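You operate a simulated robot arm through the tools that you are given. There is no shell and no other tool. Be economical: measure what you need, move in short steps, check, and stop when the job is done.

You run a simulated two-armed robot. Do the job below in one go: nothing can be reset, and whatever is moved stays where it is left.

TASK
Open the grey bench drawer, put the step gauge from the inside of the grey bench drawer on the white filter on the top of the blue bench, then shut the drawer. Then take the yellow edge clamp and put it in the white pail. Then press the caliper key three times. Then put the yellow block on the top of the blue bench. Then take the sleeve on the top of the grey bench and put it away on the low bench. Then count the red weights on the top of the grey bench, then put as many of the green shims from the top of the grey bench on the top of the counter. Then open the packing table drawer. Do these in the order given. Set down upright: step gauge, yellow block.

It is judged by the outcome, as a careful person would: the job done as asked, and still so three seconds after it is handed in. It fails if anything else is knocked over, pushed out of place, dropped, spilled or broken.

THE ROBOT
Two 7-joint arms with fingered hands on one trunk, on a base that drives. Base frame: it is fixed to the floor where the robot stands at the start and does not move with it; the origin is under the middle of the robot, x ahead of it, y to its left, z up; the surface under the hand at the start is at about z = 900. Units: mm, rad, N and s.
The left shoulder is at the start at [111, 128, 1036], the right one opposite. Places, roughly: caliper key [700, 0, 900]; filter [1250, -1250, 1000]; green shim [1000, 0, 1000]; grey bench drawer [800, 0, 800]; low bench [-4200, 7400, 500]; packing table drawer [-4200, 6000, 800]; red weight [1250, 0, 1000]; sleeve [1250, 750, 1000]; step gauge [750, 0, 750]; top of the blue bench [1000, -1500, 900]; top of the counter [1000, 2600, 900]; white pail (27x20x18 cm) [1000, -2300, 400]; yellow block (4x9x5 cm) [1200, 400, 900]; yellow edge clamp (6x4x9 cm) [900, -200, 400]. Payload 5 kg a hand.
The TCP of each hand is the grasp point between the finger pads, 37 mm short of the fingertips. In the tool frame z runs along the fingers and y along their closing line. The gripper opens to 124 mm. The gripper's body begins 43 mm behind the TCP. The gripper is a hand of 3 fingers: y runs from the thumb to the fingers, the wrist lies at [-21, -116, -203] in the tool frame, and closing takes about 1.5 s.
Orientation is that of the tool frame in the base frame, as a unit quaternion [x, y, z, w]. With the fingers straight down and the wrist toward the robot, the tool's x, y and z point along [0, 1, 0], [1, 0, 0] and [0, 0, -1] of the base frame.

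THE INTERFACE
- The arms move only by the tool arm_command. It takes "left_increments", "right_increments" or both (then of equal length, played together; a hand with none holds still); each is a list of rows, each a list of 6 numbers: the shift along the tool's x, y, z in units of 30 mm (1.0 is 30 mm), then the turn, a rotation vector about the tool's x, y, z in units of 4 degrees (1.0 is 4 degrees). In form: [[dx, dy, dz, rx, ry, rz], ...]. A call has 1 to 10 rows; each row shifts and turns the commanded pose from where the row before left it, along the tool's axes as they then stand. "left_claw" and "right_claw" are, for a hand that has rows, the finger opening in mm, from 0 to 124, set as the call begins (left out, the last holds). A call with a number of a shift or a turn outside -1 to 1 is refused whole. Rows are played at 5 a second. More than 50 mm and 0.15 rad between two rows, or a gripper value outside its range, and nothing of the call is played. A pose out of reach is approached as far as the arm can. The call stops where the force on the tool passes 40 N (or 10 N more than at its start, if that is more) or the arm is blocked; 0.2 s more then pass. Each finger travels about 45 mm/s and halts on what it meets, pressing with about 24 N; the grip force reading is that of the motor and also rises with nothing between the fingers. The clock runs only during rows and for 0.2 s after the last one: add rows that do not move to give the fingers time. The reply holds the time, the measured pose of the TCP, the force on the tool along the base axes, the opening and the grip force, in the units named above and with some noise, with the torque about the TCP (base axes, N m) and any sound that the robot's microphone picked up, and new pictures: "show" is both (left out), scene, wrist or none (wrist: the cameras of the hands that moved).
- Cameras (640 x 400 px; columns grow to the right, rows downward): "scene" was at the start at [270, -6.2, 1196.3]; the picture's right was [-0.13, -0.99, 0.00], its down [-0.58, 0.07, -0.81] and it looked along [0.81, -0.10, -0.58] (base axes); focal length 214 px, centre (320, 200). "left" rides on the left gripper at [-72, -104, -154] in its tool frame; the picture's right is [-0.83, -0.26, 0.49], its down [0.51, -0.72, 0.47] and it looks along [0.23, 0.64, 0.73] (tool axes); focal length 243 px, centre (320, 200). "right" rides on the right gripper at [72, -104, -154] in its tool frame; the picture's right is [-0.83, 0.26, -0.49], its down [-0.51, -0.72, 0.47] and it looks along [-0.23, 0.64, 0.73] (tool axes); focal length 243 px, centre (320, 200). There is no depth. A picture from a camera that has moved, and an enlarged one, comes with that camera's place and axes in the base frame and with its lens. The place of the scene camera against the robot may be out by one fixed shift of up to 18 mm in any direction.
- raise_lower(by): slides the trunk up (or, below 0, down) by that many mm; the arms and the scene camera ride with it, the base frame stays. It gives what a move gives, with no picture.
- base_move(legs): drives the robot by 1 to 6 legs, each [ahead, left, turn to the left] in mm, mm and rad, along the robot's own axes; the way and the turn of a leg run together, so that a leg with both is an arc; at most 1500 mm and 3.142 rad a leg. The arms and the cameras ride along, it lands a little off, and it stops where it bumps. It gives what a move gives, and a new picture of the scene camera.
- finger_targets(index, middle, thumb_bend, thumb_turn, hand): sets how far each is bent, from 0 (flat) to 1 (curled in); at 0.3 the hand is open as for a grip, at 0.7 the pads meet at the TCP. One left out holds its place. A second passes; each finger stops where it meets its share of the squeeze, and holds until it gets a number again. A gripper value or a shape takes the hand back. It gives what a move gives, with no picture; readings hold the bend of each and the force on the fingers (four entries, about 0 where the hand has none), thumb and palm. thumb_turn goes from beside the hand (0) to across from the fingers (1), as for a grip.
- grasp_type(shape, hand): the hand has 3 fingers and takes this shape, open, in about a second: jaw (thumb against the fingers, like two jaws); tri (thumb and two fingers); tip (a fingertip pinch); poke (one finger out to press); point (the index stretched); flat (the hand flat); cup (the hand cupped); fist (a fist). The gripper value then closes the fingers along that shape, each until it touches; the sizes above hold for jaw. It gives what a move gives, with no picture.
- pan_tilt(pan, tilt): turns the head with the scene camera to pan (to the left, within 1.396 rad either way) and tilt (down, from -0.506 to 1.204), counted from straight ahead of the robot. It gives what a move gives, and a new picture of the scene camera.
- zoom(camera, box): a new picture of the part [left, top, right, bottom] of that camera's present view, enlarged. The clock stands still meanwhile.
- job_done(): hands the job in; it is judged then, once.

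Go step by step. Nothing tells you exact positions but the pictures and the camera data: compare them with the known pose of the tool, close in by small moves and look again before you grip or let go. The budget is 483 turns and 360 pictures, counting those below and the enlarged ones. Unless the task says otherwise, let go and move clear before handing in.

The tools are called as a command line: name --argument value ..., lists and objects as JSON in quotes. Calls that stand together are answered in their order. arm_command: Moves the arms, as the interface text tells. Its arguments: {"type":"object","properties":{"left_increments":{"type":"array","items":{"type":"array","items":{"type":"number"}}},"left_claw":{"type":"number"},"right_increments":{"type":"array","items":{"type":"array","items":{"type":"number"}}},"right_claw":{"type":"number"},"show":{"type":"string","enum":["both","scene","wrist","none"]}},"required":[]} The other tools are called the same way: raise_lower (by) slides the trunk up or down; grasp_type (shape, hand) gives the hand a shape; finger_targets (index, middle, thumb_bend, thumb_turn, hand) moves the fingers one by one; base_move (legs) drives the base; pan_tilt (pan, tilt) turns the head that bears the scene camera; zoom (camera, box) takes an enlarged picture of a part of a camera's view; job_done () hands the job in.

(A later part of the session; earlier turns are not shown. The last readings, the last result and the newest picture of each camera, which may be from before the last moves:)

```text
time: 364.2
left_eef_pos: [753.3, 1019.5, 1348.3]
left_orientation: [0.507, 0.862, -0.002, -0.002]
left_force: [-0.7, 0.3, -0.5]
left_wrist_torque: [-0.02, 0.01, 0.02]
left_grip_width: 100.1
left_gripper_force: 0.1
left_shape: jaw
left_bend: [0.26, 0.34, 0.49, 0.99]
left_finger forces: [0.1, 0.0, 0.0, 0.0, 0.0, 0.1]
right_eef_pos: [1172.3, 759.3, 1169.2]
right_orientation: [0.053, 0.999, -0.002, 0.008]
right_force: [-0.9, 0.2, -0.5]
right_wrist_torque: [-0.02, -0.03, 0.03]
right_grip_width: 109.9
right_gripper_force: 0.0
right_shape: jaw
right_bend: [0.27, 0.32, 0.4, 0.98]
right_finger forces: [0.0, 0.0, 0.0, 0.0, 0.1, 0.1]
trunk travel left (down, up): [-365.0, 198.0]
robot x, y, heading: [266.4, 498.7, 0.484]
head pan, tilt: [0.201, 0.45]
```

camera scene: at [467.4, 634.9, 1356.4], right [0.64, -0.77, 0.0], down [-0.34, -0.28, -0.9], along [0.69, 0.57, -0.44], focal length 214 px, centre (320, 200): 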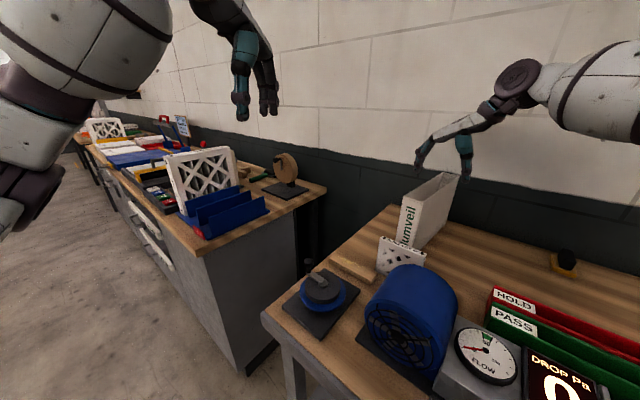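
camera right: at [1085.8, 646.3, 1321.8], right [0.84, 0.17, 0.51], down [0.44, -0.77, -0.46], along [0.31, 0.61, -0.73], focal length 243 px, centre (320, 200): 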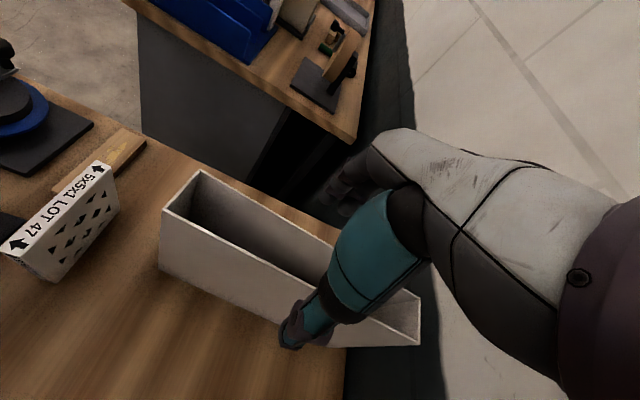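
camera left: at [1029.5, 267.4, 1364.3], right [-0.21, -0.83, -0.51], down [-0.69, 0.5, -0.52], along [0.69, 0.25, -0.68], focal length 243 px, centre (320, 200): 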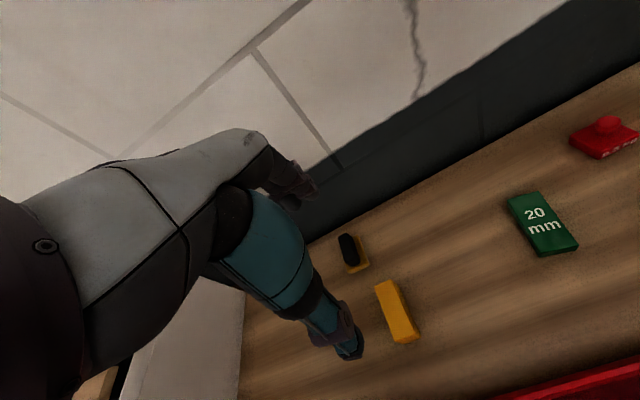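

Good. Descending around the sleeve.

arm_command --right_increments '[[0, 0, 0.8, 0, 0, 0], [0, 0, 0.8, 0, 0, 0], [0, 0, 0.8, 0, 0, 0], [0, 0, 0.5, 0, 0, 0]]' --show "wrist"

```text
time: 365.2
left_eef_pos: [754.1, 1017.4, 1348.6]
left_orientation: [0.507, 0.862, -0.002, -0.003]
left_force: [0.0, -0.2, -0.3]
left_wrist_torque: [0.01, 0.05, 0.04]
left_grip_width: 100.0
left_gripper_force: 0.1
left_shape: jaw
left_bend: [0.26, 0.34, 0.49, 0.99]
left_finger forces: [0.0, 0.0, 0.0, 0.0, 0.1, 0.1]
right_eef_pos: [1172.9, 758.7, 1083.4]
right_orientation: [0.053, 0.999, -0.002, 0.008]
right_force: [-0.4, 0.5, -0.3]
right_wrist_torque: [0.02, 0.0, 0.03]
right_grip_width: 110.0
right_gripper_force: 0.1
right_shape: jaw
right_bend: [0.27, 0.32, 0.4, 0.98]
right_finger forces: [0.1, 0.0, 0.0, 0.0, 0.0, 0.1]
trunk travel left (down, up): [-365.0, 198.0]
robot x, y, heading: [268.2, 498.6, 0.492]
head pan, tilt: [0.201, 0.45]
camera right: at [1088.0, 662.6, 1235.4], right [0.84, 0.17, 0.51], down [0.44, -0.77, -0.46], along [0.31, 0.61, -0.73], focal length 243 px, centre (320, 200)
```

right: 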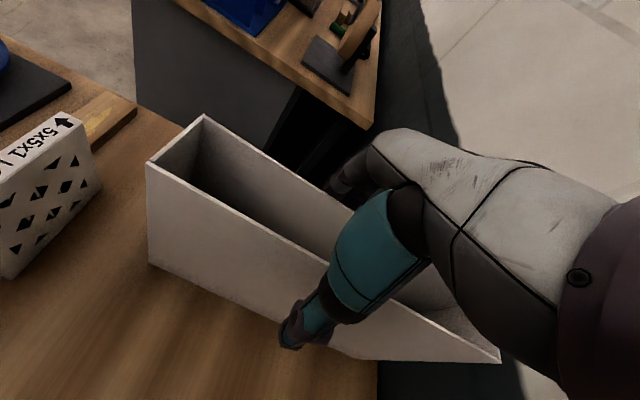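

arm_command --right_increments '[[0, 0, 0.4, 0, 0, 0], [0, 0, 0, 0, 0, 0], [0, 0, 0, 0, 0, 0], [0, 0, 0, 0, 0, 0], [0, 0, 0, 0, 0, 0], [0, 0, 0, 0, 0, 0], [0, 0, 0, 0, 0, 0], [0, 0, 0, 0, 0, 0]]' --right_claw 30 --show "wrist"

```text
time: 367.0
left_eef_pos: [753.6, 1018.7, 1348.7]
left_orientation: [0.507, 0.862, -0.001, -0.003]
left_force: [0.6, -0.3, -1.2]
left_wrist_torque: [-0.02, -0.01, 0.0]
left_grip_width: 100.1
left_gripper_force: 0.0
left_shape: jaw
left_bend: [0.26, 0.34, 0.49, 0.99]
left_finger forces: [0.0, 0.1, 0.0, 0.0, 0.0, 0.0]
right_eef_pos: [1173.4, 758.9, 1072.2]
right_orientation: [0.053, 0.999, -0.001, 0.009]
right_force: [-0.5, 0.9, 0.0]
right_wrist_torque: [0.02, -0.03, 0.02]
right_grip_width: 50.1
right_gripper_force: 24.3
right_shape: jaw
right_bend: [0.74, 0.5, 0.72, 1.0]
right_finger forces: [13.9, 7.6, 0.0, 0.0, 21.6, 0.0]
trunk travel left (down, up): [-365.0, 198.0]
robot x, y, heading: [269.0, 499.2, 0.49]
head pan, tilt: [0.201, 0.45]
camera right: at [1088.0, 662.9, 1223.7], right [0.84, 0.17, 0.51], down [0.44, -0.77, -0.46], along [0.31, 0.61, -0.73], focal length 243 px, centre (320, 200)
```

right: 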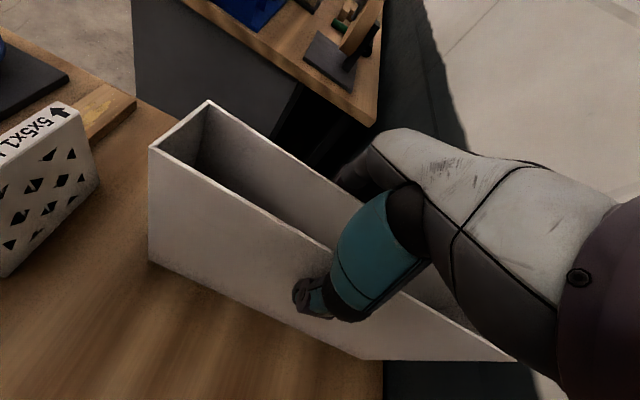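

Sleeve gripped. Lifting.

arm_command --right_increments '[[0, 0, -0.4, 0, 0, 0], [0, 0, -0.9, 0, 0, 0], [0, 0, -0.9, 0, 0, 0], [0, 0, -0.9, 0, 0, 0], [0, 0, -0.9, 0, 0, 0], [0, 0, -0.9, 0, 0, 0], [0, 0, -0.9, 0, 0, 0], [0, 0, -0.9, 0, 0, 0], [0, 0, -0.9, 0, 0, 0]]' --show "both"

```text
time: 369.0
left_eef_pos: [754.2, 1018.3, 1348.2]
left_orientation: [0.507, 0.862, -0.002, -0.002]
left_force: [0.7, -0.1, 0.5]
left_wrist_torque: [0.0, 0.0, 0.01]
left_grip_width: 100.0
left_gripper_force: 0.1
left_shape: jaw
left_bend: [0.26, 0.34, 0.49, 0.99]
left_finger forces: [0.0, 0.0, 0.1, 0.0, 0.0, 0.0]
right_eef_pos: [1175.6, 750.5, 1272.1]
right_orientation: [0.053, 0.999, -0.001, 0.008]
right_force: [-0.2, -0.6, -1.0]
right_wrist_torque: [0.0, 0.01, -0.01]
right_grip_width: 50.0
right_gripper_force: 23.4
right_shape: jaw
right_bend: [0.74, 0.5, 0.72, 1.0]
right_finger forces: [14.0, 7.6, 0.1, 0.1, 21.7, 0.0]
right hand out of reach, approached as far as the arm can: row 8, 9
trunk travel left (down, up): [-365.0, 198.0]
robot x, y, heading: [267.9, 499.0, 0.491]
head pan, tilt: [0.201, 0.45]
camera scene: at [466.9, 634.4, 1356.5], right [0.64, -0.77, 0.0], down [-0.34, -0.28, -0.9], along [0.69, 0.57, -0.44], focal length 214 px, centre (320, 200)
camera right: at [1090.3, 654.8, 1424.5], right [0.84, 0.17, 0.51], down [0.44, -0.77, -0.46], along [0.31, 0.61, -0.73], focal length 243 px, centre (320, 200)
```

scene: 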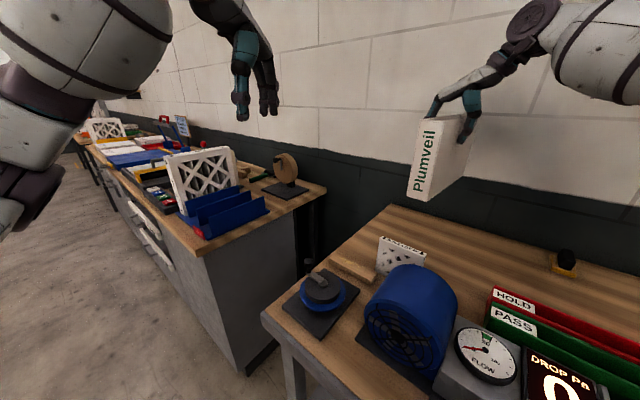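
right: 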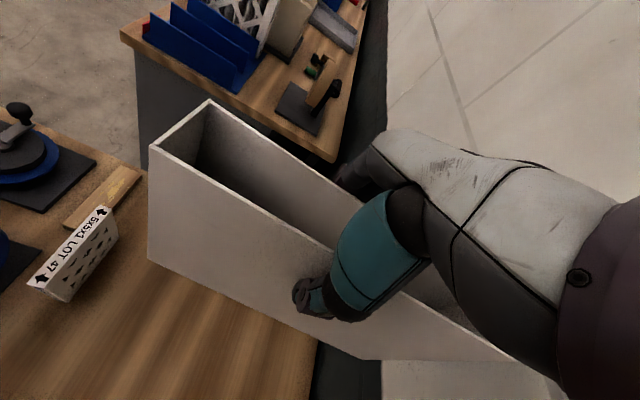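

Sleeve held, bottom at z 1100. Backing out and looking toward the low bench.

base_move --legs '[[-700, 0, 0], [0, 0, 1.6]]'

pan_tilt --pan 0.3 --tilt 0.15

```text
time: 376.7
left_eef_pos: [-888.5, 622.9, 1347.8]
left_orientation: [-0.273, 0.962, -0.003, -0.001]
left_force: [-0.1, -0.1, 0.1]
left_wrist_torque: [0.0, -0.01, -0.03]
left_grip_width: 100.1
left_gripper_force: 0.2
left_shape: jaw
left_bend: [0.26, 0.34, 0.49, 0.99]
left_finger forces: [0.1, 0.0, 0.1, 0.1, 0.0, 0.0]
right_eef_pos: [-640.5, 1054.7, 1270.4]
right_orientation: [-0.685, 0.728, 0.005, 0.006]
right_force: [0.8, -1.0, -1.2]
right_wrist_torque: [-0.05, -0.03, 0.01]
right_grip_width: 50.0
right_gripper_force: 24.0
right_shape: jaw
right_bend: [0.74, 0.5, 0.72, 1.0]
right_finger forces: [13.8, 7.4, 0.0, 0.0, 21.4, 0.0]
trunk travel left (down, up): [-365.0, 198.0]
robot x, y, heading: [-348.3, 166.1, 2.106]
head pan, tilt: [0.201, 0.45]
camera scene: at [-497.4, 369.0, 1356.5], right [0.74, 0.67, 0.0], down [0.29, -0.32, -0.9], along [-0.61, 0.67, -0.44], focal length 214 px, centre (320, 200)
```

scene: 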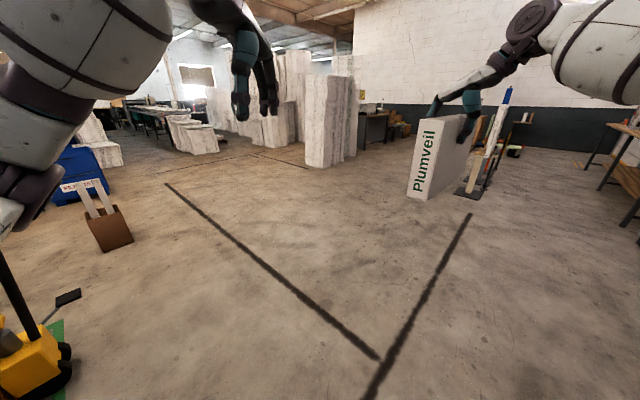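

```text
time: 377.5
left_eef_pos: [-888.2, 622.7, 1347.9]
left_orientation: [-0.273, 0.962, -0.002, -0.001]
left_force: [0.3, 0.2, 0.5]
left_wrist_torque: [-0.03, 0.0, 0.01]
left_grip_width: 100.1
left_gripper_force: 0.2
left_shape: jaw
left_bend: [0.26, 0.34, 0.49, 0.99]
left_finger forces: [0.0, 0.0, 0.0, 0.0, 0.1, 0.0]
right_eef_pos: [-640.4, 1054.6, 1271.4]
right_orientation: [-0.685, 0.729, 0.005, 0.008]
right_force: [-0.6, -0.5, -0.9]
right_wrist_torque: [-0.03, 0.02, -0.03]
right_grip_width: 50.0
right_gripper_force: 24.3
right_shape: jaw
right_bend: [0.74, 0.5, 0.72, 1.0]
right_finger forces: [14.0, 7.5, 0.0, 0.0, 21.4, 0.1]
trunk travel left (down, up): [-365.0, 198.0]
robot x, y, heading: [-347.2, 158.0, 2.102]
head pan, tilt: [0.3, 0.15]
camera scene: at [-504.8, 362.9, 1384.3], right [0.67, 0.74, 0.0], down [0.11, -0.1, -0.99], along [-0.73, 0.66, -0.15], focal length 214 px, centre (320, 200)
```

scene: 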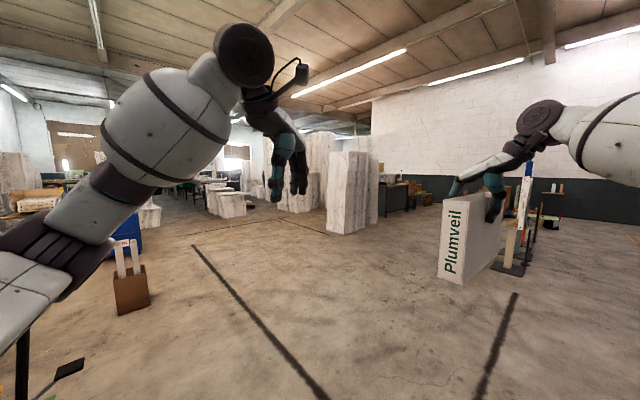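

I see wrapped stacks around [-3450, 4400] and a stand near [-800, 4100]; the low bench lies beyond. I'll drive between them.

base_move --legs '[[0, 0, -0.15], [1500, 0, 0], [1500, 0, 0], [1200, 0, 0]]'

pan_tilt --pan 0.25 --tilt 0.2

```text
time: 398.1
left_eef_pos: [-2359.3, 4563.9, 1348.8]
left_orientation: [-0.202, 0.979, -0.002, -0.002]
left_force: [-1.1, 0.8, 0.0]
left_wrist_torque: [0.02, -0.05, -0.04]
left_grip_width: 100.2
left_gripper_force: 0.2
left_shape: jaw
left_bend: [0.26, 0.34, 0.49, 0.99]
left_finger forces: [0.0, 0.1, 0.1, 0.0, 0.0, 0.1]
right_eef_pos: [-2050.8, 4957.2, 1271.7]
right_orientation: [-0.629, 0.777, 0.005, 0.007]
right_force: [-0.2, -0.8, -1.3]
right_wrist_torque: [-0.01, 0.02, 0.01]
right_grip_width: 49.9
right_gripper_force: 24.0
right_shape: jaw
right_bend: [0.74, 0.5, 0.72, 1.0]
right_finger forces: [14.1, 7.5, 0.0, 0.1, 21.6, 0.0]
trunk travel left (down, up): [-365.0, 198.0]
robot x, y, heading: [-1889.0, 4028.7, 1.962]
head pan, tilt: [0.3, 0.15]
camera scene: at [-2017.3, 4249.6, 1384.5], right [0.77, 0.64, 0.0], down [0.1, -0.11, -0.99], along [-0.63, 0.76, -0.15], focal length 214 px, centre (320, 200)
```

scene: 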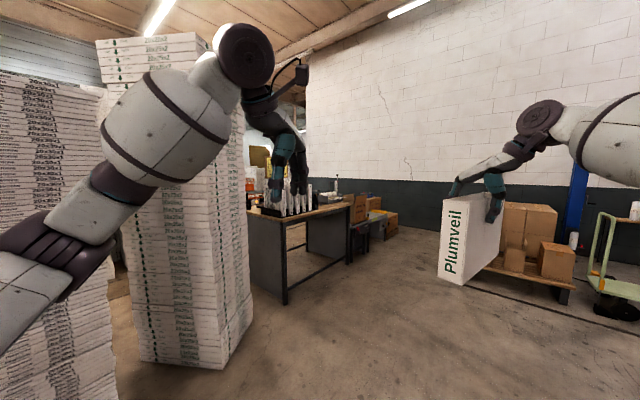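

```text
time: 398.8
left_eef_pos: [-2358.8, 4564.3, 1348.7]
left_orientation: [-0.202, 0.979, -0.002, -0.001]
left_force: [0.3, -0.6, -0.5]
left_wrist_torque: [-0.01, -0.01, 0.02]
left_grip_width: 100.2
left_gripper_force: 0.1
left_shape: jaw
left_bend: [0.26, 0.34, 0.49, 0.99]
left_finger forces: [0.0, 0.0, 0.0, 0.1, 0.1, 0.1]
right_eef_pos: [-2049.2, 4957.1, 1272.7]
right_orientation: [-0.63, 0.777, 0.005, 0.007]
right_force: [-0.3, -0.4, -1.7]
right_wrist_torque: [-0.01, 0.02, 0.0]
right_grip_width: 49.7
right_gripper_force: 23.6
right_shape: jaw
right_bend: [0.74, 0.5, 0.72, 1.0]
right_finger forces: [14.0, 7.6, 0.1, 0.0, 21.6, 0.0]
trunk travel left (down, up): [-365.0, 198.0]
robot x, y, heading: [-1887.9, 4028.5, 1.959]
head pan, tilt: [0.25, 0.201]
camera scene: at [-2014.1, 4253.3, 1379.7], right [0.8, 0.6, 0.0], down [0.12, -0.16, -0.98], along [-0.59, 0.79, -0.2], focal length 214 px, centre (320, 200)
```

scene: 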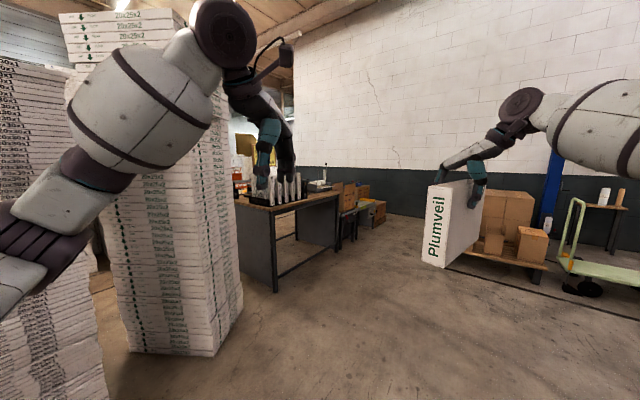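

The packing table is ahead-left (front edge x about -3600, y 5580-6830); the low bench is beyond it near the wall. Driving on and turning to face it.

base_move --legs '[[1150, -180, 0], [1150, -180, 0], [0, 0, 1.18]]'

pan_tilt --pan -0.35 --tilt 0.45

```text
time: 413.0
left_eef_pos: [-3086.9, 6022.8, 1348.8]
left_orientation: [0.714, -0.7, 0.002, 0.0]
left_force: [0.4, -0.1, 0.2]
left_wrist_torque: [0.04, 0.04, -0.03]
left_grip_width: 100.1
left_gripper_force: 0.0
left_shape: jaw
left_bend: [0.26, 0.34, 0.49, 0.99]
left_finger forces: [0.0, 0.0, 0.0, 0.1, 0.0, 0.0]
right_eef_pos: [-3335.2, 6457.4, 1271.4]
right_orientation: [0.956, -0.293, -0.008, -0.003]
right_force: [-0.8, 0.2, -0.5]
right_wrist_torque: [-0.03, -0.05, 0.01]
right_grip_width: 49.6
right_gripper_force: 24.2
right_shape: jaw
right_bend: [0.74, 0.5, 0.72, 1.0]
right_finger forces: [13.7, 7.4, 0.1, 0.0, 21.4, 0.1]
trunk travel left (down, up): [-365.0, 198.0]
robot x, y, heading: [-2413.1, 6254.0, -3.138]
head pan, tilt: [0.25, 0.201]
camera scene: at [-2671.4, 6237.7, 1379.7], right [-0.25, 0.97, 0.0], down [0.19, 0.05, -0.98], along [-0.95, -0.25, -0.2], focal length 214 px, centre (320, 200)
```

scene: 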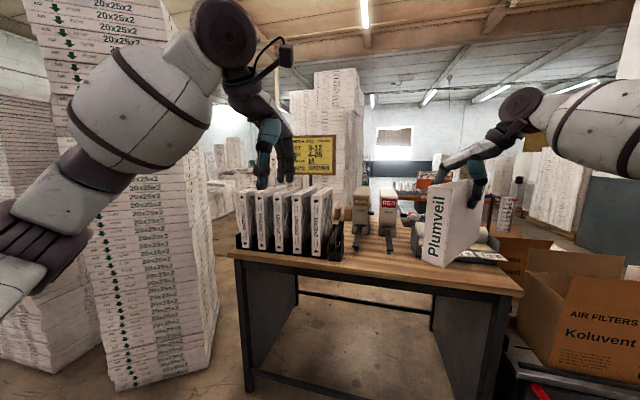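

```text
time: 414.0
left_eef_pos: [-3087.1, 6023.4, 1349.2]
left_orientation: [0.713, -0.701, 0.002, 0.0]
left_force: [0.5, -0.3, 0.4]
left_wrist_torque: [-0.02, 0.01, -0.02]
left_grip_width: 99.8
left_gripper_force: 0.1
left_shape: jaw
left_bend: [0.26, 0.34, 0.49, 0.99]
left_finger forces: [0.0, 0.0, 0.1, 0.1, 0.1, 0.0]
right_eef_pos: [-3335.0, 6457.4, 1272.7]
right_orientation: [0.956, -0.293, -0.008, -0.004]
right_force: [-0.3, -0.4, -1.2]
right_wrist_torque: [0.0, -0.03, -0.03]
right_grip_width: 49.9
right_gripper_force: 23.7
right_shape: jaw
right_bend: [0.74, 0.5, 0.72, 1.0]
right_finger forces: [13.8, 7.6, 0.0, 0.1, 21.3, 0.0]
trunk travel left (down, up): [-365.0, 198.0]
robot x, y, heading: [-2412.1, 6255.8, -3.137]
head pan, tilt: [-0.351, 0.45]
camera scene: at [-2667.6, 6292.0, 1356.5], right [0.34, 0.94, 0.0], down [0.41, -0.15, -0.9], along [-0.85, 0.31, -0.43], focal length 214 px, centre (320, 200)
```

scene: 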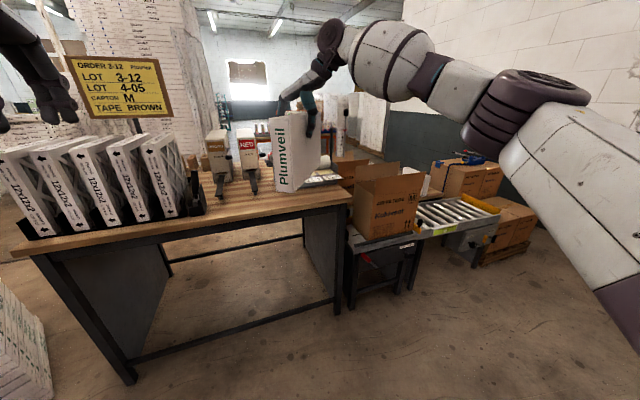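

The sleeve hangs over the packing table edge. I'll back up a bit and move right for a clearer look at the low bench.

base_move --legs '[[-250, 0, 0], [0, -850, 0]]'

pan_tilt --pan 0 --tilt 0.5

```text
time: 423.1
left_eef_pos: [-2849.6, 6851.2, 1349.2]
left_orientation: [0.715, -0.699, 0.003, 0.0]
left_force: [0.3, 0.0, 0.2]
left_wrist_torque: [0.01, -0.01, 0.01]
left_grip_width: 100.0
left_gripper_force: 0.1
left_shape: jaw
left_bend: [0.26, 0.34, 0.49, 0.99]
left_finger forces: [0.0, 0.0, 0.0, 0.0, 0.1, 0.1]
right_eef_pos: [-3098.3, 7283.9, 1272.1]
right_orientation: [0.957, -0.29, -0.008, -0.003]
right_force: [-0.4, -0.2, -0.5]
right_wrist_torque: [-0.01, 0.01, -0.01]
right_grip_width: 50.0
right_gripper_force: 23.6
right_shape: jaw
right_bend: [0.74, 0.5, 0.72, 1.0]
right_finger forces: [13.8, 7.5, 0.0, 0.0, 21.4, 0.1]
trunk travel left (down, up): [-365.0, 198.0]
robot x, y, heading: [-2178.8, 7091.4, -3.134]
head pan, tilt: [-0.351, 0.45]
camera scene: at [-2430.5, 7122.1, 1356.5], right [0.34, 0.94, 0.0], down [0.41, -0.15, -0.9], along [-0.85, 0.3, -0.44], focal length 214 px, centre (320, 200)
```

scene: 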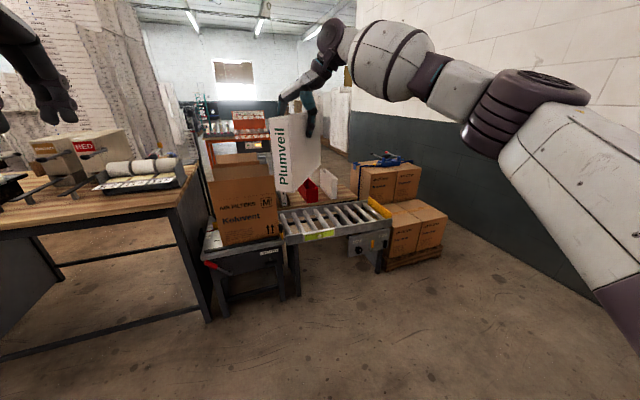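

```text
time: 423.9
left_eef_pos: [-2848.8, 6851.3, 1348.8]
left_orientation: [0.716, -0.698, 0.002, 0.0]
left_force: [-0.2, 0.1, 0.6]
left_wrist_torque: [0.02, 0.01, -0.02]
left_grip_width: 100.2
left_gripper_force: 0.0
left_shape: jaw
left_bend: [0.26, 0.34, 0.49, 0.99]
left_finger forces: [0.0, 0.0, 0.0, 0.0, 0.0, 0.1]
right_eef_pos: [-3098.8, 7283.3, 1272.0]
right_orientation: [0.957, -0.291, -0.007, -0.003]
right_force: [-0.7, -0.2, -0.6]
right_wrist_torque: [0.0, -0.04, 0.0]
right_grip_width: 49.9
right_gripper_force: 23.7
right_shape: jaw
right_bend: [0.74, 0.5, 0.72, 1.0]
right_finger forces: [13.8, 7.5, 0.1, 0.1, 21.3, 0.0]
trunk travel left (down, up): [-365.0, 198.0]
robot x, y, heading: [-2176.1, 7089.4, -3.136]
head pan, tilt: [0.0, 0.499]
camera scene: at [-2435.0, 7090.8, 1352.0], right [-0.01, 1.0, 0.0], down [0.48, 0.0, -0.88], along [-0.88, -0.01, -0.48], focal length 214 px, centre (320, 200)
```

scene: 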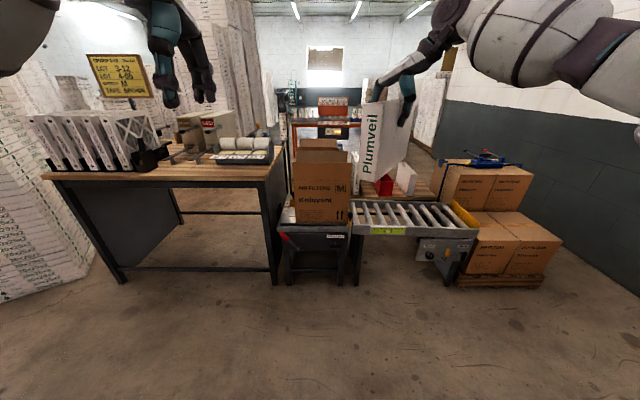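

zoom --camera "scene" --box '[270, 120, 470, 245]'

```text
3.20 times, centred on (370, 182) of scene
camera zoom: at [-2435.0, 7090.8, 1352.0], right [-0.01, 1.0, 0.0], down [0.48, 0.0, -0.88], along [-0.88, -0.01, -0.48], focal length 686 px, centre (160, 256)
```

zoom: 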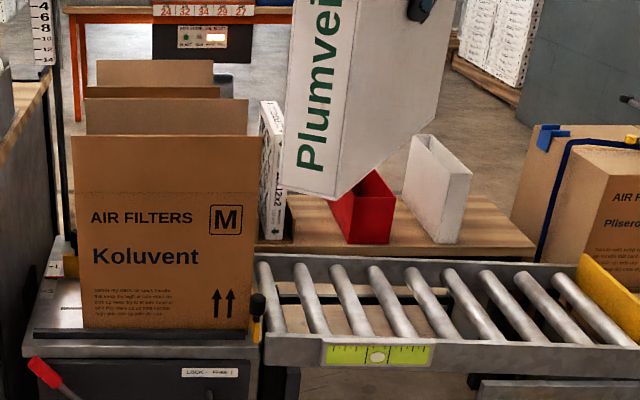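

The low bench (z about 500) stands behind a roller conveyor, holding a red and a white sleeve with gaps beside them. I'll lower the trunk, retract and raise the left arm, and yaw the right hand a little for reach.

raise_lower --by -365

arm_command --left_increments '[[0, -0.6, -0.9, 0, 0, 0], [0, -0.6, -0.9, 0, 0, 0], [0, -0.6, -0.9, 0, 0, 0], [0, -0.6, -0.9, 0, 0, 0], [0, -0.6, -0.9, 0, 0, 0], [0, 0, -0.9, 0, 0, 0], [0, 0, -0.9, 0, 0, 0], [0, 0, -0.9, 0, 0, 0]]' --right_increments '[[0, 0, 0, 0, 0, -0.8], [0, 0, 0, 0, 0, -0.8], [0, 0, 0, 0, 0, -0.8], [0, 0, 0, 0, 0, -0.7], [0, 0, 0, 0, 0, 0], [0, 0, 0, 0, 0, 0], [0, 0, 0, 0, 0, 0], [0, 0, 0, 0, 0, 0]]' --show "none"

base_move --legs '[[0, 0, 0.38]]'

```text
time: 427.4
left_eef_pos: [-2850.0, 6851.9, 983.9]
left_orientation: [0.716, -0.698, 0.003, 0.0]
left_force: [1.1, 0.0, -0.4]
left_wrist_torque: [-0.03, 0.0, 0.01]
left_grip_width: 100.2
left_gripper_force: 0.1
left_shape: jaw
left_bend: [0.26, 0.34, 0.49, 0.99]
left_finger forces: [0.0, 0.0, 0.0, 0.0, 0.1, 0.1]
right_eef_pos: [-3098.6, 7283.7, 907.0]
right_orientation: [0.957, -0.291, -0.008, -0.003]
right_force: [1.0, 0.0, -1.9]
right_wrist_torque: [0.0, 0.03, 0.01]
right_grip_width: 49.7
right_gripper_force: 24.0
right_shape: jaw
right_bend: [0.74, 0.5, 0.72, 1.0]
right_finger forces: [13.8, 7.5, 0.0, 0.0, 21.3, 0.0]
trunk travel left (down, up): [0.0, 563.0]
robot x, y, heading: [-2176.6, 7088.9, -3.131]
head pan, tilt: [0.0, 0.499]
```

```text
time: 429.2
left_eef_pos: [-2821.5, 6849.6, 1103.8]
left_orientation: [0.714, -0.7, -0.001, -0.001]
left_force: [0.6, 0.1, 0.2]
left_wrist_torque: [-0.02, 0.03, 0.03]
left_grip_width: 100.3
left_gripper_force: 0.1
left_shape: jaw
left_bend: [0.26, 0.34, 0.49, 0.99]
left_finger forces: [0.0, 0.0, 0.0, 0.0, 0.0, 0.0]
left hand out of reach, approached as far as the arm can: row 4, 5, 6, 7, 8
right_eef_pos: [-3098.3, 7284.2, 907.3]
right_orientation: [0.983, -0.186, -0.006, -0.004]
right_force: [-0.6, -0.1, -1.4]
right_wrist_torque: [-0.01, -0.01, 0.02]
right_grip_width: 49.9
right_gripper_force: 23.8
right_shape: jaw
right_bend: [0.74, 0.5, 0.72, 1.0]
right_finger forces: [13.9, 7.6, 0.0, 0.0, 21.3, 0.1]
trunk travel left (down, up): [0.0, 563.0]
robot x, y, heading: [-2177.3, 7087.9, -3.135]
head pan, tilt: [0.0, 0.499]
```

```text
time: 430.8
left_eef_pos: [-2690.5, 6630.8, 1103.2]
left_orientation: [0.832, -0.555, -0.001, -0.001]
left_force: [-0.2, -1.2, -0.5]
left_wrist_torque: [0.0, 0.03, 0.02]
left_grip_width: 99.9
left_gripper_force: 0.0
left_shape: jaw
left_bend: [0.26, 0.34, 0.49, 0.99]
left_finger forces: [0.0, 0.1, 0.0, 0.0, 0.0, 0.0]
right_eef_pos: [-3105.1, 6931.6, 907.1]
right_orientation: [1.0, 0.001, -0.009, -0.003]
right_force: [0.0, 0.7, -0.9]
right_wrist_torque: [0.04, 0.0, 0.0]
right_grip_width: 50.0
right_gripper_force: 24.0
right_shape: jaw
right_bend: [0.74, 0.5, 0.72, 1.0]
right_finger forces: [13.9, 7.4, 0.0, 0.0, 21.4, 0.0]
trunk travel left (down, up): [0.0, 563.0]
robot x, y, heading: [-2176.6, 7089.2, -2.757]
head pan, tilt: [0.0, 0.499]
camera scene: at [-2519.6, 6958.6, 970.8], right [-0.37, 0.93, 0.0], down [0.44, 0.18, -0.88], along [-0.81, -0.33, -0.48], focal length 214 px, centre (320, 200)
```

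scene: 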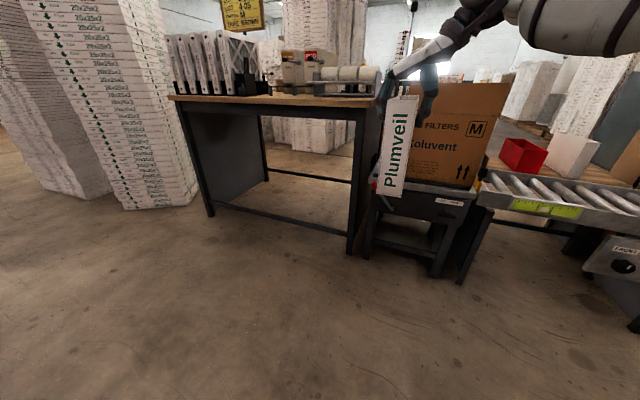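

Sleeve is aligned with the bench depth. Sliding along y to line up with the gap, then looking.

base_move --legs '[[-205, -508, 0]]'

pan_tilt --pan -0.45 --tilt 0.35

zoom --camera "right" --box '[0, 0, 640, 400]'

```text
time: 431.9
left_eef_pos: [-2690.3, 6635.3, 1102.8]
left_orientation: [0.832, -0.554, -0.002, -0.001]
left_force: [0.5, -0.4, 0.2]
left_wrist_torque: [0.01, 0.02, 0.01]
left_grip_width: 100.3
left_gripper_force: 0.1
left_shape: jaw
left_bend: [0.26, 0.34, 0.49, 0.99]
left_finger forces: [0.0, 0.0, 0.1, 0.0, 0.0, 0.0]
right_eef_pos: [-3105.0, 6938.8, 907.1]
right_orientation: [1.0, 0.0, -0.008, -0.003]
right_force: [-0.1, 0.2, -0.8]
right_wrist_torque: [0.0, -0.02, 0.01]
right_grip_width: 49.7
right_gripper_force: 24.4
right_shape: jaw
right_bend: [0.74, 0.5, 0.72, 1.0]
right_finger forces: [13.9, 7.5, 0.0, 0.0, 21.3, 0.1]
trunk travel left (down, up): [0.0, 563.0]
robot x, y, heading: [-2176.5, 7091.1, -2.756]
head pan, tilt: [0.0, 0.499]
stopped in leg 1: the robot was blocked; the commanded pose is now the measured one
camera scene: at [-2519.6, 6964.6, 970.7], right [-0.37, 0.93, 0.0], down [0.44, 0.18, -0.88], along [-0.81, -0.33, -0.48], focal length 214 px, centre (320, 200)
```

scene: 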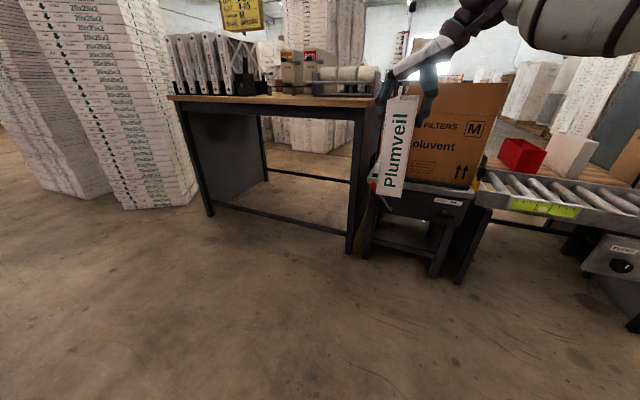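

```text
time: 432.8
left_eef_pos: [-2689.5, 6637.6, 1104.4]
left_orientation: [0.833, -0.554, -0.002, 0.0]
left_force: [0.2, -0.4, 0.3]
left_wrist_torque: [-0.01, 0.0, 0.01]
left_grip_width: 100.4
left_gripper_force: 0.0
left_shape: jaw
left_bend: [0.26, 0.34, 0.49, 0.99]
left_finger forces: [0.0, 0.0, 0.1, 0.0, 0.0, 0.0]
right_eef_pos: [-3105.7, 6939.2, 907.4]
right_orientation: [1.0, 0.002, -0.009, -0.003]
right_force: [0.5, 0.2, -1.1]
right_wrist_torque: [-0.01, -0.05, -0.01]
right_grip_width: 49.9
right_gripper_force: 23.9
right_shape: jaw
right_bend: [0.74, 0.5, 0.72, 1.0]
right_finger forces: [13.8, 7.5, 0.1, 0.0, 21.4, 0.0]
trunk travel left (down, up): [0.0, 563.0]
robot x, y, heading: [-2174.1, 7094.5, -2.755]
head pan, tilt: [-0.45, 0.351]
camera scene: at [-2528.2, 7005.0, 984.4], right [0.07, 1.0, 0.0], down [0.34, -0.02, -0.94], along [-0.94, 0.06, -0.34], focal length 214 px, centre (320, 200)
```

scene: 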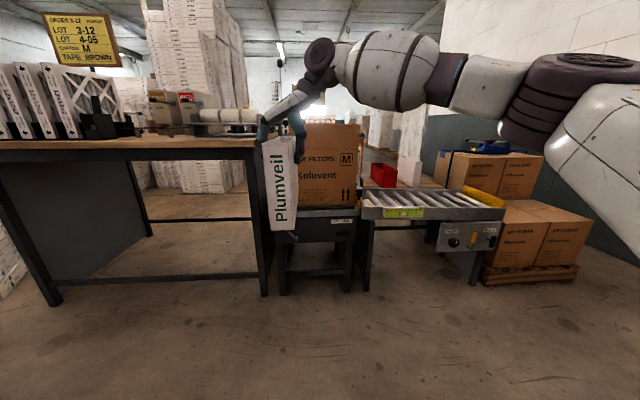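

```text
1.00 times, centred on (320, 200) of right (not enlarged: the box is as wide or as high as the picture)
camera zoom: at [-3030.0, 7041.7, 1059.5], right [-0.82, -0.27, 0.5], down [-0.52, 0.72, -0.46], along [-0.24, -0.64, -0.73], focal length 243 px, centre (320, 200)
```

zoom: 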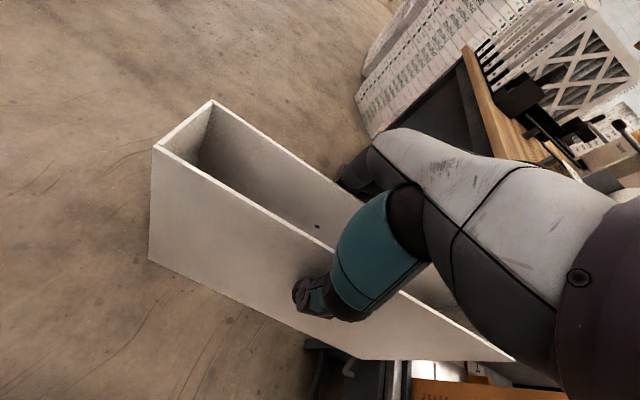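

Blocked by something on the right side (the pallet behind). I'll advance a bit first, then slide along y.

base_move --legs '[[250, -101, 0], [-205, -508, 0]]'

zoom --camera "right" --box '[0, 0, 640, 400]'

```text
time: 436.7
left_eef_pos: [-2959.1, 6734.9, 1102.5]
left_orientation: [0.834, -0.552, -0.002, -0.001]
left_force: [0.3, -0.2, -0.2]
left_wrist_torque: [0.02, 0.0, 0.03]
left_grip_width: 100.1
left_gripper_force: 0.0
left_shape: jaw
left_bend: [0.26, 0.34, 0.49, 0.99]
left_finger forces: [0.0, 0.1, 0.1, 0.0, 0.0, 0.0]
right_eef_pos: [-3376.6, 7034.8, 905.0]
right_orientation: [1.0, 0.004, -0.008, -0.002]
right_force: [0.2, -0.2, 0.0]
right_wrist_torque: [0.02, -0.04, 0.03]
right_grip_width: 49.8
right_gripper_force: 23.8
right_shape: jaw
right_bend: [0.74, 0.5, 0.72, 1.0]
right_finger forces: [14.0, 7.7, 0.0, 0.1, 21.8, 0.0]
trunk travel left (down, up): [0.0, 563.0]
robot x, y, heading: [-2448.5, 7193.8, -2.756]
head pan, tilt: [-0.45, 0.351]
stopped in leg 2: the robot was blocked; the commanded pose is now the measured one
camera scene: at [-2800.6, 7103.9, 984.5], right [0.06, 1.0, 0.0], down [0.34, -0.02, -0.94], along [-0.94, 0.06, -0.34], focal length 214 px, centre (320, 200)
```

scene: 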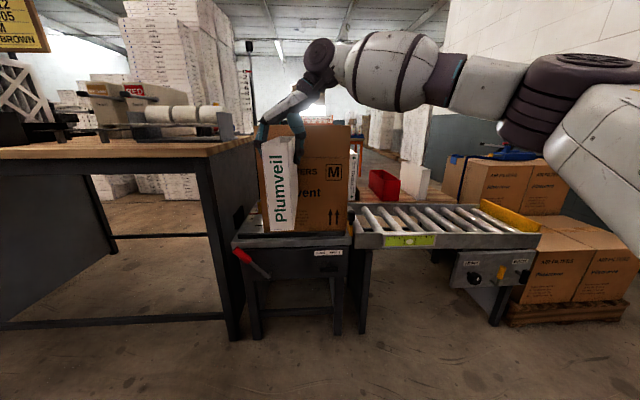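

```text
1.00 times, centred on (320, 200) of right (not enlarged: the box is as wide or as high as the picture)
camera zoom: at [-3302.6, 7137.5, 1059.1], right [-0.82, -0.27, 0.5], down [-0.52, 0.72, -0.46], along [-0.24, -0.64, -0.73], focal length 243 px, centre (320, 200)
```

zoom: 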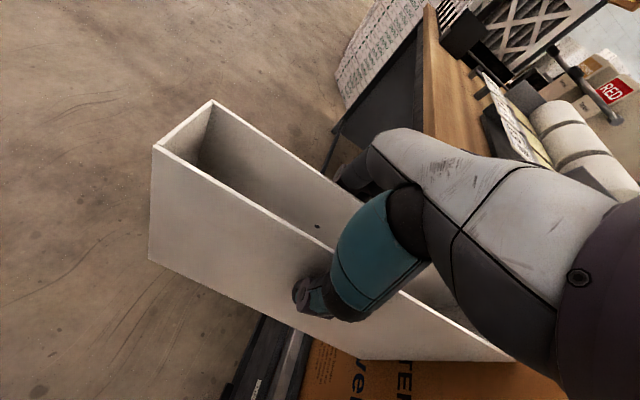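

A pallet blocks the base on the right. I'll raise the trunk so the sleeve clears the carton, advance between pallet and conveyor, then slide over.

raise_lower --by 275

base_move --legs '[[417, -169, 0], [-150, -371, 0]]'

```text
time: 439.4
left_eef_pos: [-2961.2, 6733.6, 1377.3]
left_orientation: [0.834, -0.552, -0.001, -0.001]
left_force: [0.1, 0.5, -1.4]
left_wrist_torque: [0.01, -0.02, 0.0]
left_grip_width: 100.4
left_gripper_force: 0.0
left_shape: jaw
left_bend: [0.26, 0.34, 0.49, 0.99]
left_finger forces: [0.0, 0.1, 0.0, 0.0, 0.0, 0.0]
right_eef_pos: [-3371.5, 7037.0, 1196.5]
right_orientation: [1.0, 0.004, -0.017, 0.001]
right_force: [-0.4, -0.2, -1.0]
right_wrist_torque: [0.04, -0.02, 0.0]
right_grip_width: 49.9
right_gripper_force: 23.9
right_shape: jaw
right_bend: [0.74, 0.5, 0.72, 1.0]
right_finger forces: [14.1, 7.7, 0.1, 0.0, 21.8, 0.0]
trunk travel left (down, up): [-275.0, 288.0]
robot x, y, heading: [-2449.9, 7191.0, -2.757]
head pan, tilt: [-0.45, 0.351]
```

```text
time: 445.6
left_eef_pos: [-3411.7, 7128.9, 1377.7]
left_orientation: [0.834, -0.551, -0.003, 0.0]
left_force: [0.3, -0.3, 0.0]
left_wrist_torque: [-0.02, 0.03, 0.0]
left_grip_width: 100.2
left_gripper_force: 0.1
left_shape: jaw
left_bend: [0.26, 0.34, 0.49, 0.99]
left_finger forces: [0.1, 0.1, 0.0, 0.0, 0.0, 0.0]
right_eef_pos: [-3823.2, 7431.2, 1198.4]
right_orientation: [1.0, 0.005, -0.018, 0.002]
right_force: [-0.3, 0.7, -0.5]
right_wrist_torque: [-0.01, -0.01, -0.01]
right_grip_width: 49.6
right_gripper_force: 23.4
right_shape: jaw
right_bend: [0.74, 0.5, 0.72, 1.0]
right_finger forces: [14.2, 7.6, 0.0, 0.1, 21.8, 0.1]
trunk travel left (down, up): [-275.0, 288.0]
robot x, y, heading: [-2906.4, 7587.5, -2.755]
head pan, tilt: [-0.45, 0.351]
camera scene: at [-3171.2, 7532.2, 1274.9], right [0.06, 1.0, 0.0], down [0.34, -0.02, -0.94], along [-0.94, 0.06, -0.34], focal length 214 px, centre (320, 200)
```

scene: 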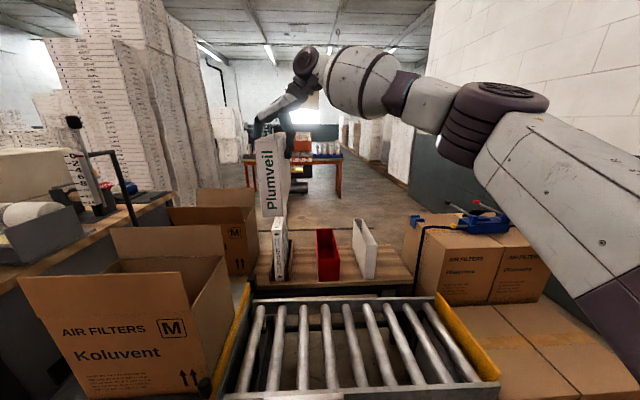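

Clear view now: the gap on the low bench between the white filter and the red sleeve is about y 7440-7586, bench x about -4090 to -4365. Moving closer.

base_move --legs '[[238, -185, 0]]'

zoom --camera "right" --box '[0, 0, 640, 400]'

```text
time: 447.8
left_eef_pos: [-3694.5, 7206.6, 1379.5]
left_orientation: [0.835, -0.55, -0.004, -0.001]
left_force: [0.0, 0.4, -0.7]
left_wrist_torque: [-0.01, 0.02, 0.03]
left_grip_width: 100.1
left_gripper_force: 0.1
left_shape: jaw
left_bend: [0.26, 0.34, 0.49, 0.99]
left_finger forces: [0.0, 0.1, 0.1, 0.0, 0.1, 0.0]
right_eef_pos: [-4105.3, 7508.2, 1201.1]
right_orientation: [1.0, 0.006, -0.019, 0.001]
right_force: [-0.8, -0.3, -0.5]
right_wrist_torque: [0.04, -0.04, -0.01]
right_grip_width: 49.6
right_gripper_force: 24.0
right_shape: jaw
right_bend: [0.74, 0.5, 0.72, 1.0]
right_finger forces: [14.0, 7.7, 0.0, 0.0, 21.9, 0.1]
trunk travel left (down, up): [-275.0, 288.0]
robot x, y, heading: [-3188.1, 7667.1, -2.747]
head pan, tilt: [-0.45, 0.351]
camera scene: at [-3454.1, 7611.5, 1275.2], right [0.06, 1.0, 0.0], down [0.34, -0.02, -0.94], along [-0.94, 0.06, -0.34], focal length 214 px, centre (320, 200)
```

scene: 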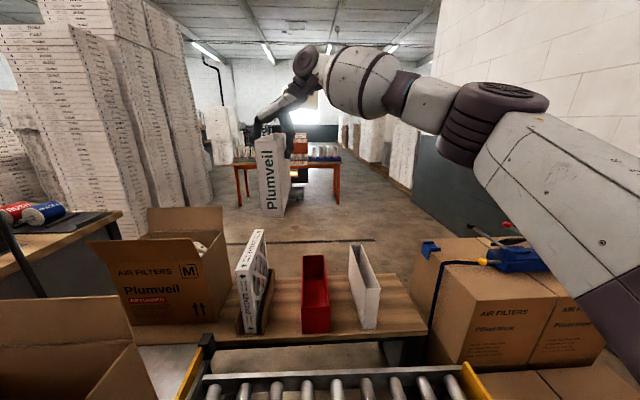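

```text
1.00 times, centred on (320, 200) of right (not enlarged: the box is as wide or as high as the picture)
camera zoom: at [-4027.1, 7614.0, 1350.5], right [-0.81, -0.27, 0.52], down [-0.53, 0.71, -0.45], along [-0.25, -0.65, -0.72], focal length 243 px, centre (320, 200)
```

zoom: 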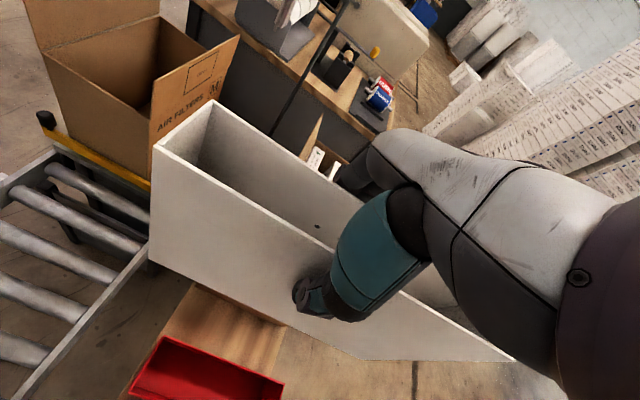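

Refined: bench top z about 538, x -4011 to -4314; gap centre y about 7516. Lowering the trunk, levelling and fine-shifting.

raise_lower --by -275

arm_command --right_increments '[[-0.4, -0.1, 0, 0, 0.3, 0], [-0.4, -0.1, 0, 0, 0, 0], [-0.37, -0.07, 0, 0, 0, 0]]' --show "both"

```text
time: 450.6
left_eef_pos: [-3695.5, 7208.4, 1103.6]
left_orientation: [0.835, -0.55, -0.003, 0.0]
left_force: [-0.3, -0.1, 0.5]
left_wrist_torque: [0.0, 0.0, 0.0]
left_grip_width: 100.4
left_gripper_force: 0.0
left_shape: jaw
left_bend: [0.26, 0.34, 0.49, 0.99]
left_finger forces: [0.0, 0.0, 0.1, 0.1, 0.1, 0.0]
right_eef_pos: [-4106.5, 7510.0, 923.6]
right_orientation: [1.0, 0.005, -0.018, 0.001]
right_force: [0.3, -1.0, -1.4]
right_wrist_torque: [-0.02, -0.07, 0.0]
right_grip_width: 49.3
right_gripper_force: 23.7
right_shape: jaw
right_bend: [0.74, 0.5, 0.72, 1.0]
right_finger forces: [14.1, 7.7, 0.1, 0.1, 21.9, 0.0]
trunk travel left (down, up): [0.0, 563.0]
robot x, y, heading: [-3185.9, 7671.5, -2.751]
head pan, tilt: [-0.45, 0.351]
```

```text
time: 451.4
left_eef_pos: [-3696.3, 7208.0, 1103.0]
left_orientation: [0.835, -0.551, -0.003, -0.001]
left_force: [0.9, -0.3, -0.2]
left_wrist_torque: [0.0, 0.0, -0.03]
left_grip_width: 100.1
left_gripper_force: 0.1
left_shape: jaw
left_bend: [0.26, 0.34, 0.49, 0.99]
left_finger forces: [0.1, 0.0, 0.0, 0.0, 0.0, 0.0]
right_eef_pos: [-4140.4, 7518.2, 925.4]
right_orientation: [1.0, 0.005, -0.008, 0.001]
right_force: [0.8, -0.3, -1.2]
right_wrist_torque: [0.01, -0.02, 0.01]
right_grip_width: 49.9
right_gripper_force: 24.4
right_shape: jaw
right_bend: [0.74, 0.5, 0.72, 1.0]
right_finger forces: [14.0, 7.7, 0.1, 0.0, 21.8, 0.0]
trunk travel left (down, up): [0.0, 563.0]
robot x, y, heading: [-3188.7, 7667.3, -2.753]
head pan, tilt: [-0.45, 0.351]
camera scene: at [-3537.3, 7577.8, 984.3], right [0.06, 1.0, 0.0], down [0.34, -0.02, -0.94], along [-0.94, 0.06, -0.34], focal length 214 px, centre (320, 200)
camera right: at [-4066.6, 7622.6, 1076.8], right [-0.82, -0.27, 0.51], down [-0.52, 0.71, -0.46], along [-0.24, -0.65, -0.73], focal length 243 px, centre (320, 200)
```

scene: 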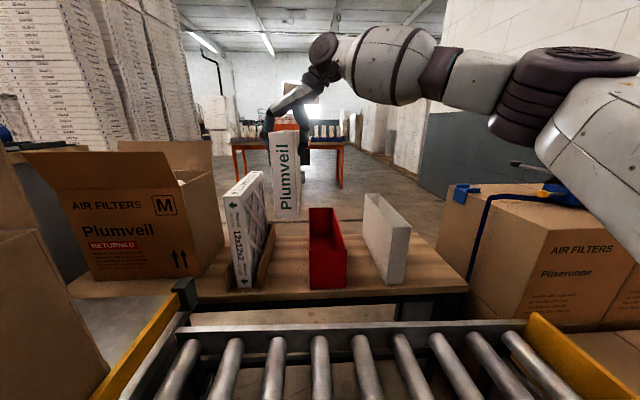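
right: 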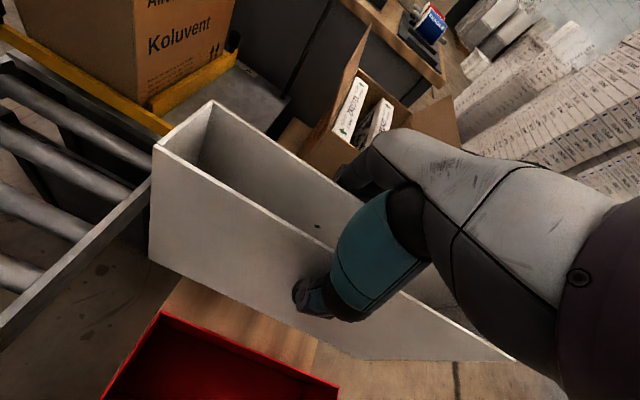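

Aligned with the gap. Lowering.

arm_command --right_increments '[[0, 0, 0.9, 0, 0, 0], [0, 0, 0.9, 0, 0, 0], [0, 0, 0.9, 0, 0, 0], [0, 0, 0.9, 0, 0, 0], [0, 0, 0.9, 0, 0, 0]]' --show "scene"

```text
time: 452.6
left_eef_pos: [-3695.7, 7207.9, 1104.2]
left_orientation: [0.835, -0.551, -0.002, -0.001]
left_force: [0.1, 0.0, -0.3]
left_wrist_torque: [0.01, -0.04, 0.01]
left_grip_width: 100.2
left_gripper_force: 0.1
left_shape: jaw
left_bend: [0.26, 0.34, 0.49, 0.99]
left_finger forces: [0.0, 0.0, 0.0, 0.1, 0.1, 0.0]
right_eef_pos: [-4145.6, 7516.5, 789.6]
right_orientation: [1.0, 0.006, -0.008, 0.002]
right_force: [-0.2, 0.1, -0.2]
right_wrist_torque: [0.03, -0.02, 0.0]
right_grip_width: 49.9
right_gripper_force: 24.0
right_shape: jaw
right_bend: [0.74, 0.5, 0.72, 1.0]
right_finger forces: [14.2, 7.6, 0.1, 0.0, 21.8, 0.1]
trunk travel left (down, up): [0.0, 563.0]
robot x, y, heading: [-3187.8, 7668.8, -2.748]
head pan, tilt: [-0.45, 0.351]
camera scene: at [-3537.5, 7577.9, 984.2], right [0.06, 1.0, 0.0], down [0.34, -0.02, -0.94], along [-0.94, 0.06, -0.34], focal length 214 px, centre (320, 200)
```

scene: 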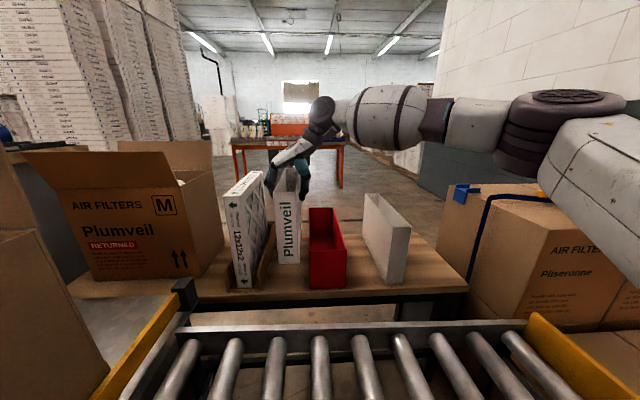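

arm_command --right_increments '[[0, 0, 0.7, 0, 0, 0], [0, 0, 0.7, 0, 0, 0], [0, 0, 0.5, 0, 0, 0]]' --show "none"

zoom --camera "scene" --box '[200, 150, 440, 310]'

```text
time: 453.4
left_eef_pos: [-3695.6, 7208.0, 1102.8]
left_orientation: [0.835, -0.55, -0.002, 0.0]
left_force: [0.3, 0.4, -0.3]
left_wrist_torque: [0.0, -0.03, 0.0]
left_grip_width: 100.1
left_gripper_force: 0.1
left_shape: jaw
left_bend: [0.26, 0.34, 0.49, 0.99]
left_finger forces: [0.0, 0.0, 0.1, 0.0, 0.0, 0.0]
right_eef_pos: [-4145.3, 7517.2, 733.0]
right_orientation: [1.0, 0.005, -0.009, 0.001]
right_force: [-0.3, -1.1, -1.1]
right_wrist_torque: [-0.01, -0.03, -0.01]
right_grip_width: 49.6
right_gripper_force: 23.9
right_shape: jaw
right_bend: [0.74, 0.5, 0.72, 1.0]
right_finger forces: [14.1, 7.7, 0.0, 0.1, 21.6, 0.0]
trunk travel left (down, up): [0.0, 563.0]
robot x, y, heading: [-3189.8, 7669.7, -2.748]
head pan, tilt: [-0.45, 0.351]
```

```text
2.50 times, centred on (320, 230) of scene
camera zoom: at [-3537.3, 7577.8, 984.3], right [0.06, 1.0, 0.0], down [0.34, -0.02, -0.94], along [-0.94, 0.06, -0.34], focal length 536 px, centre (320, 125)
```

zoom: 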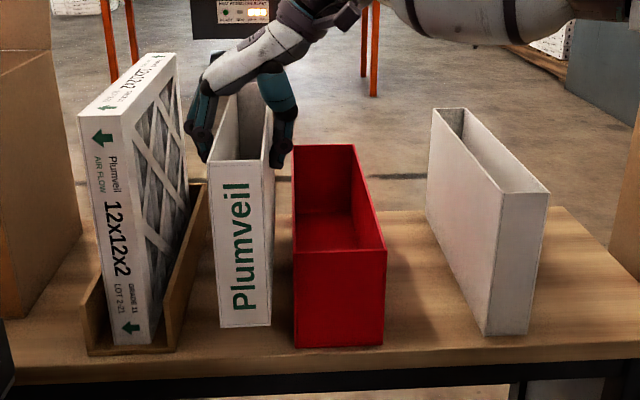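

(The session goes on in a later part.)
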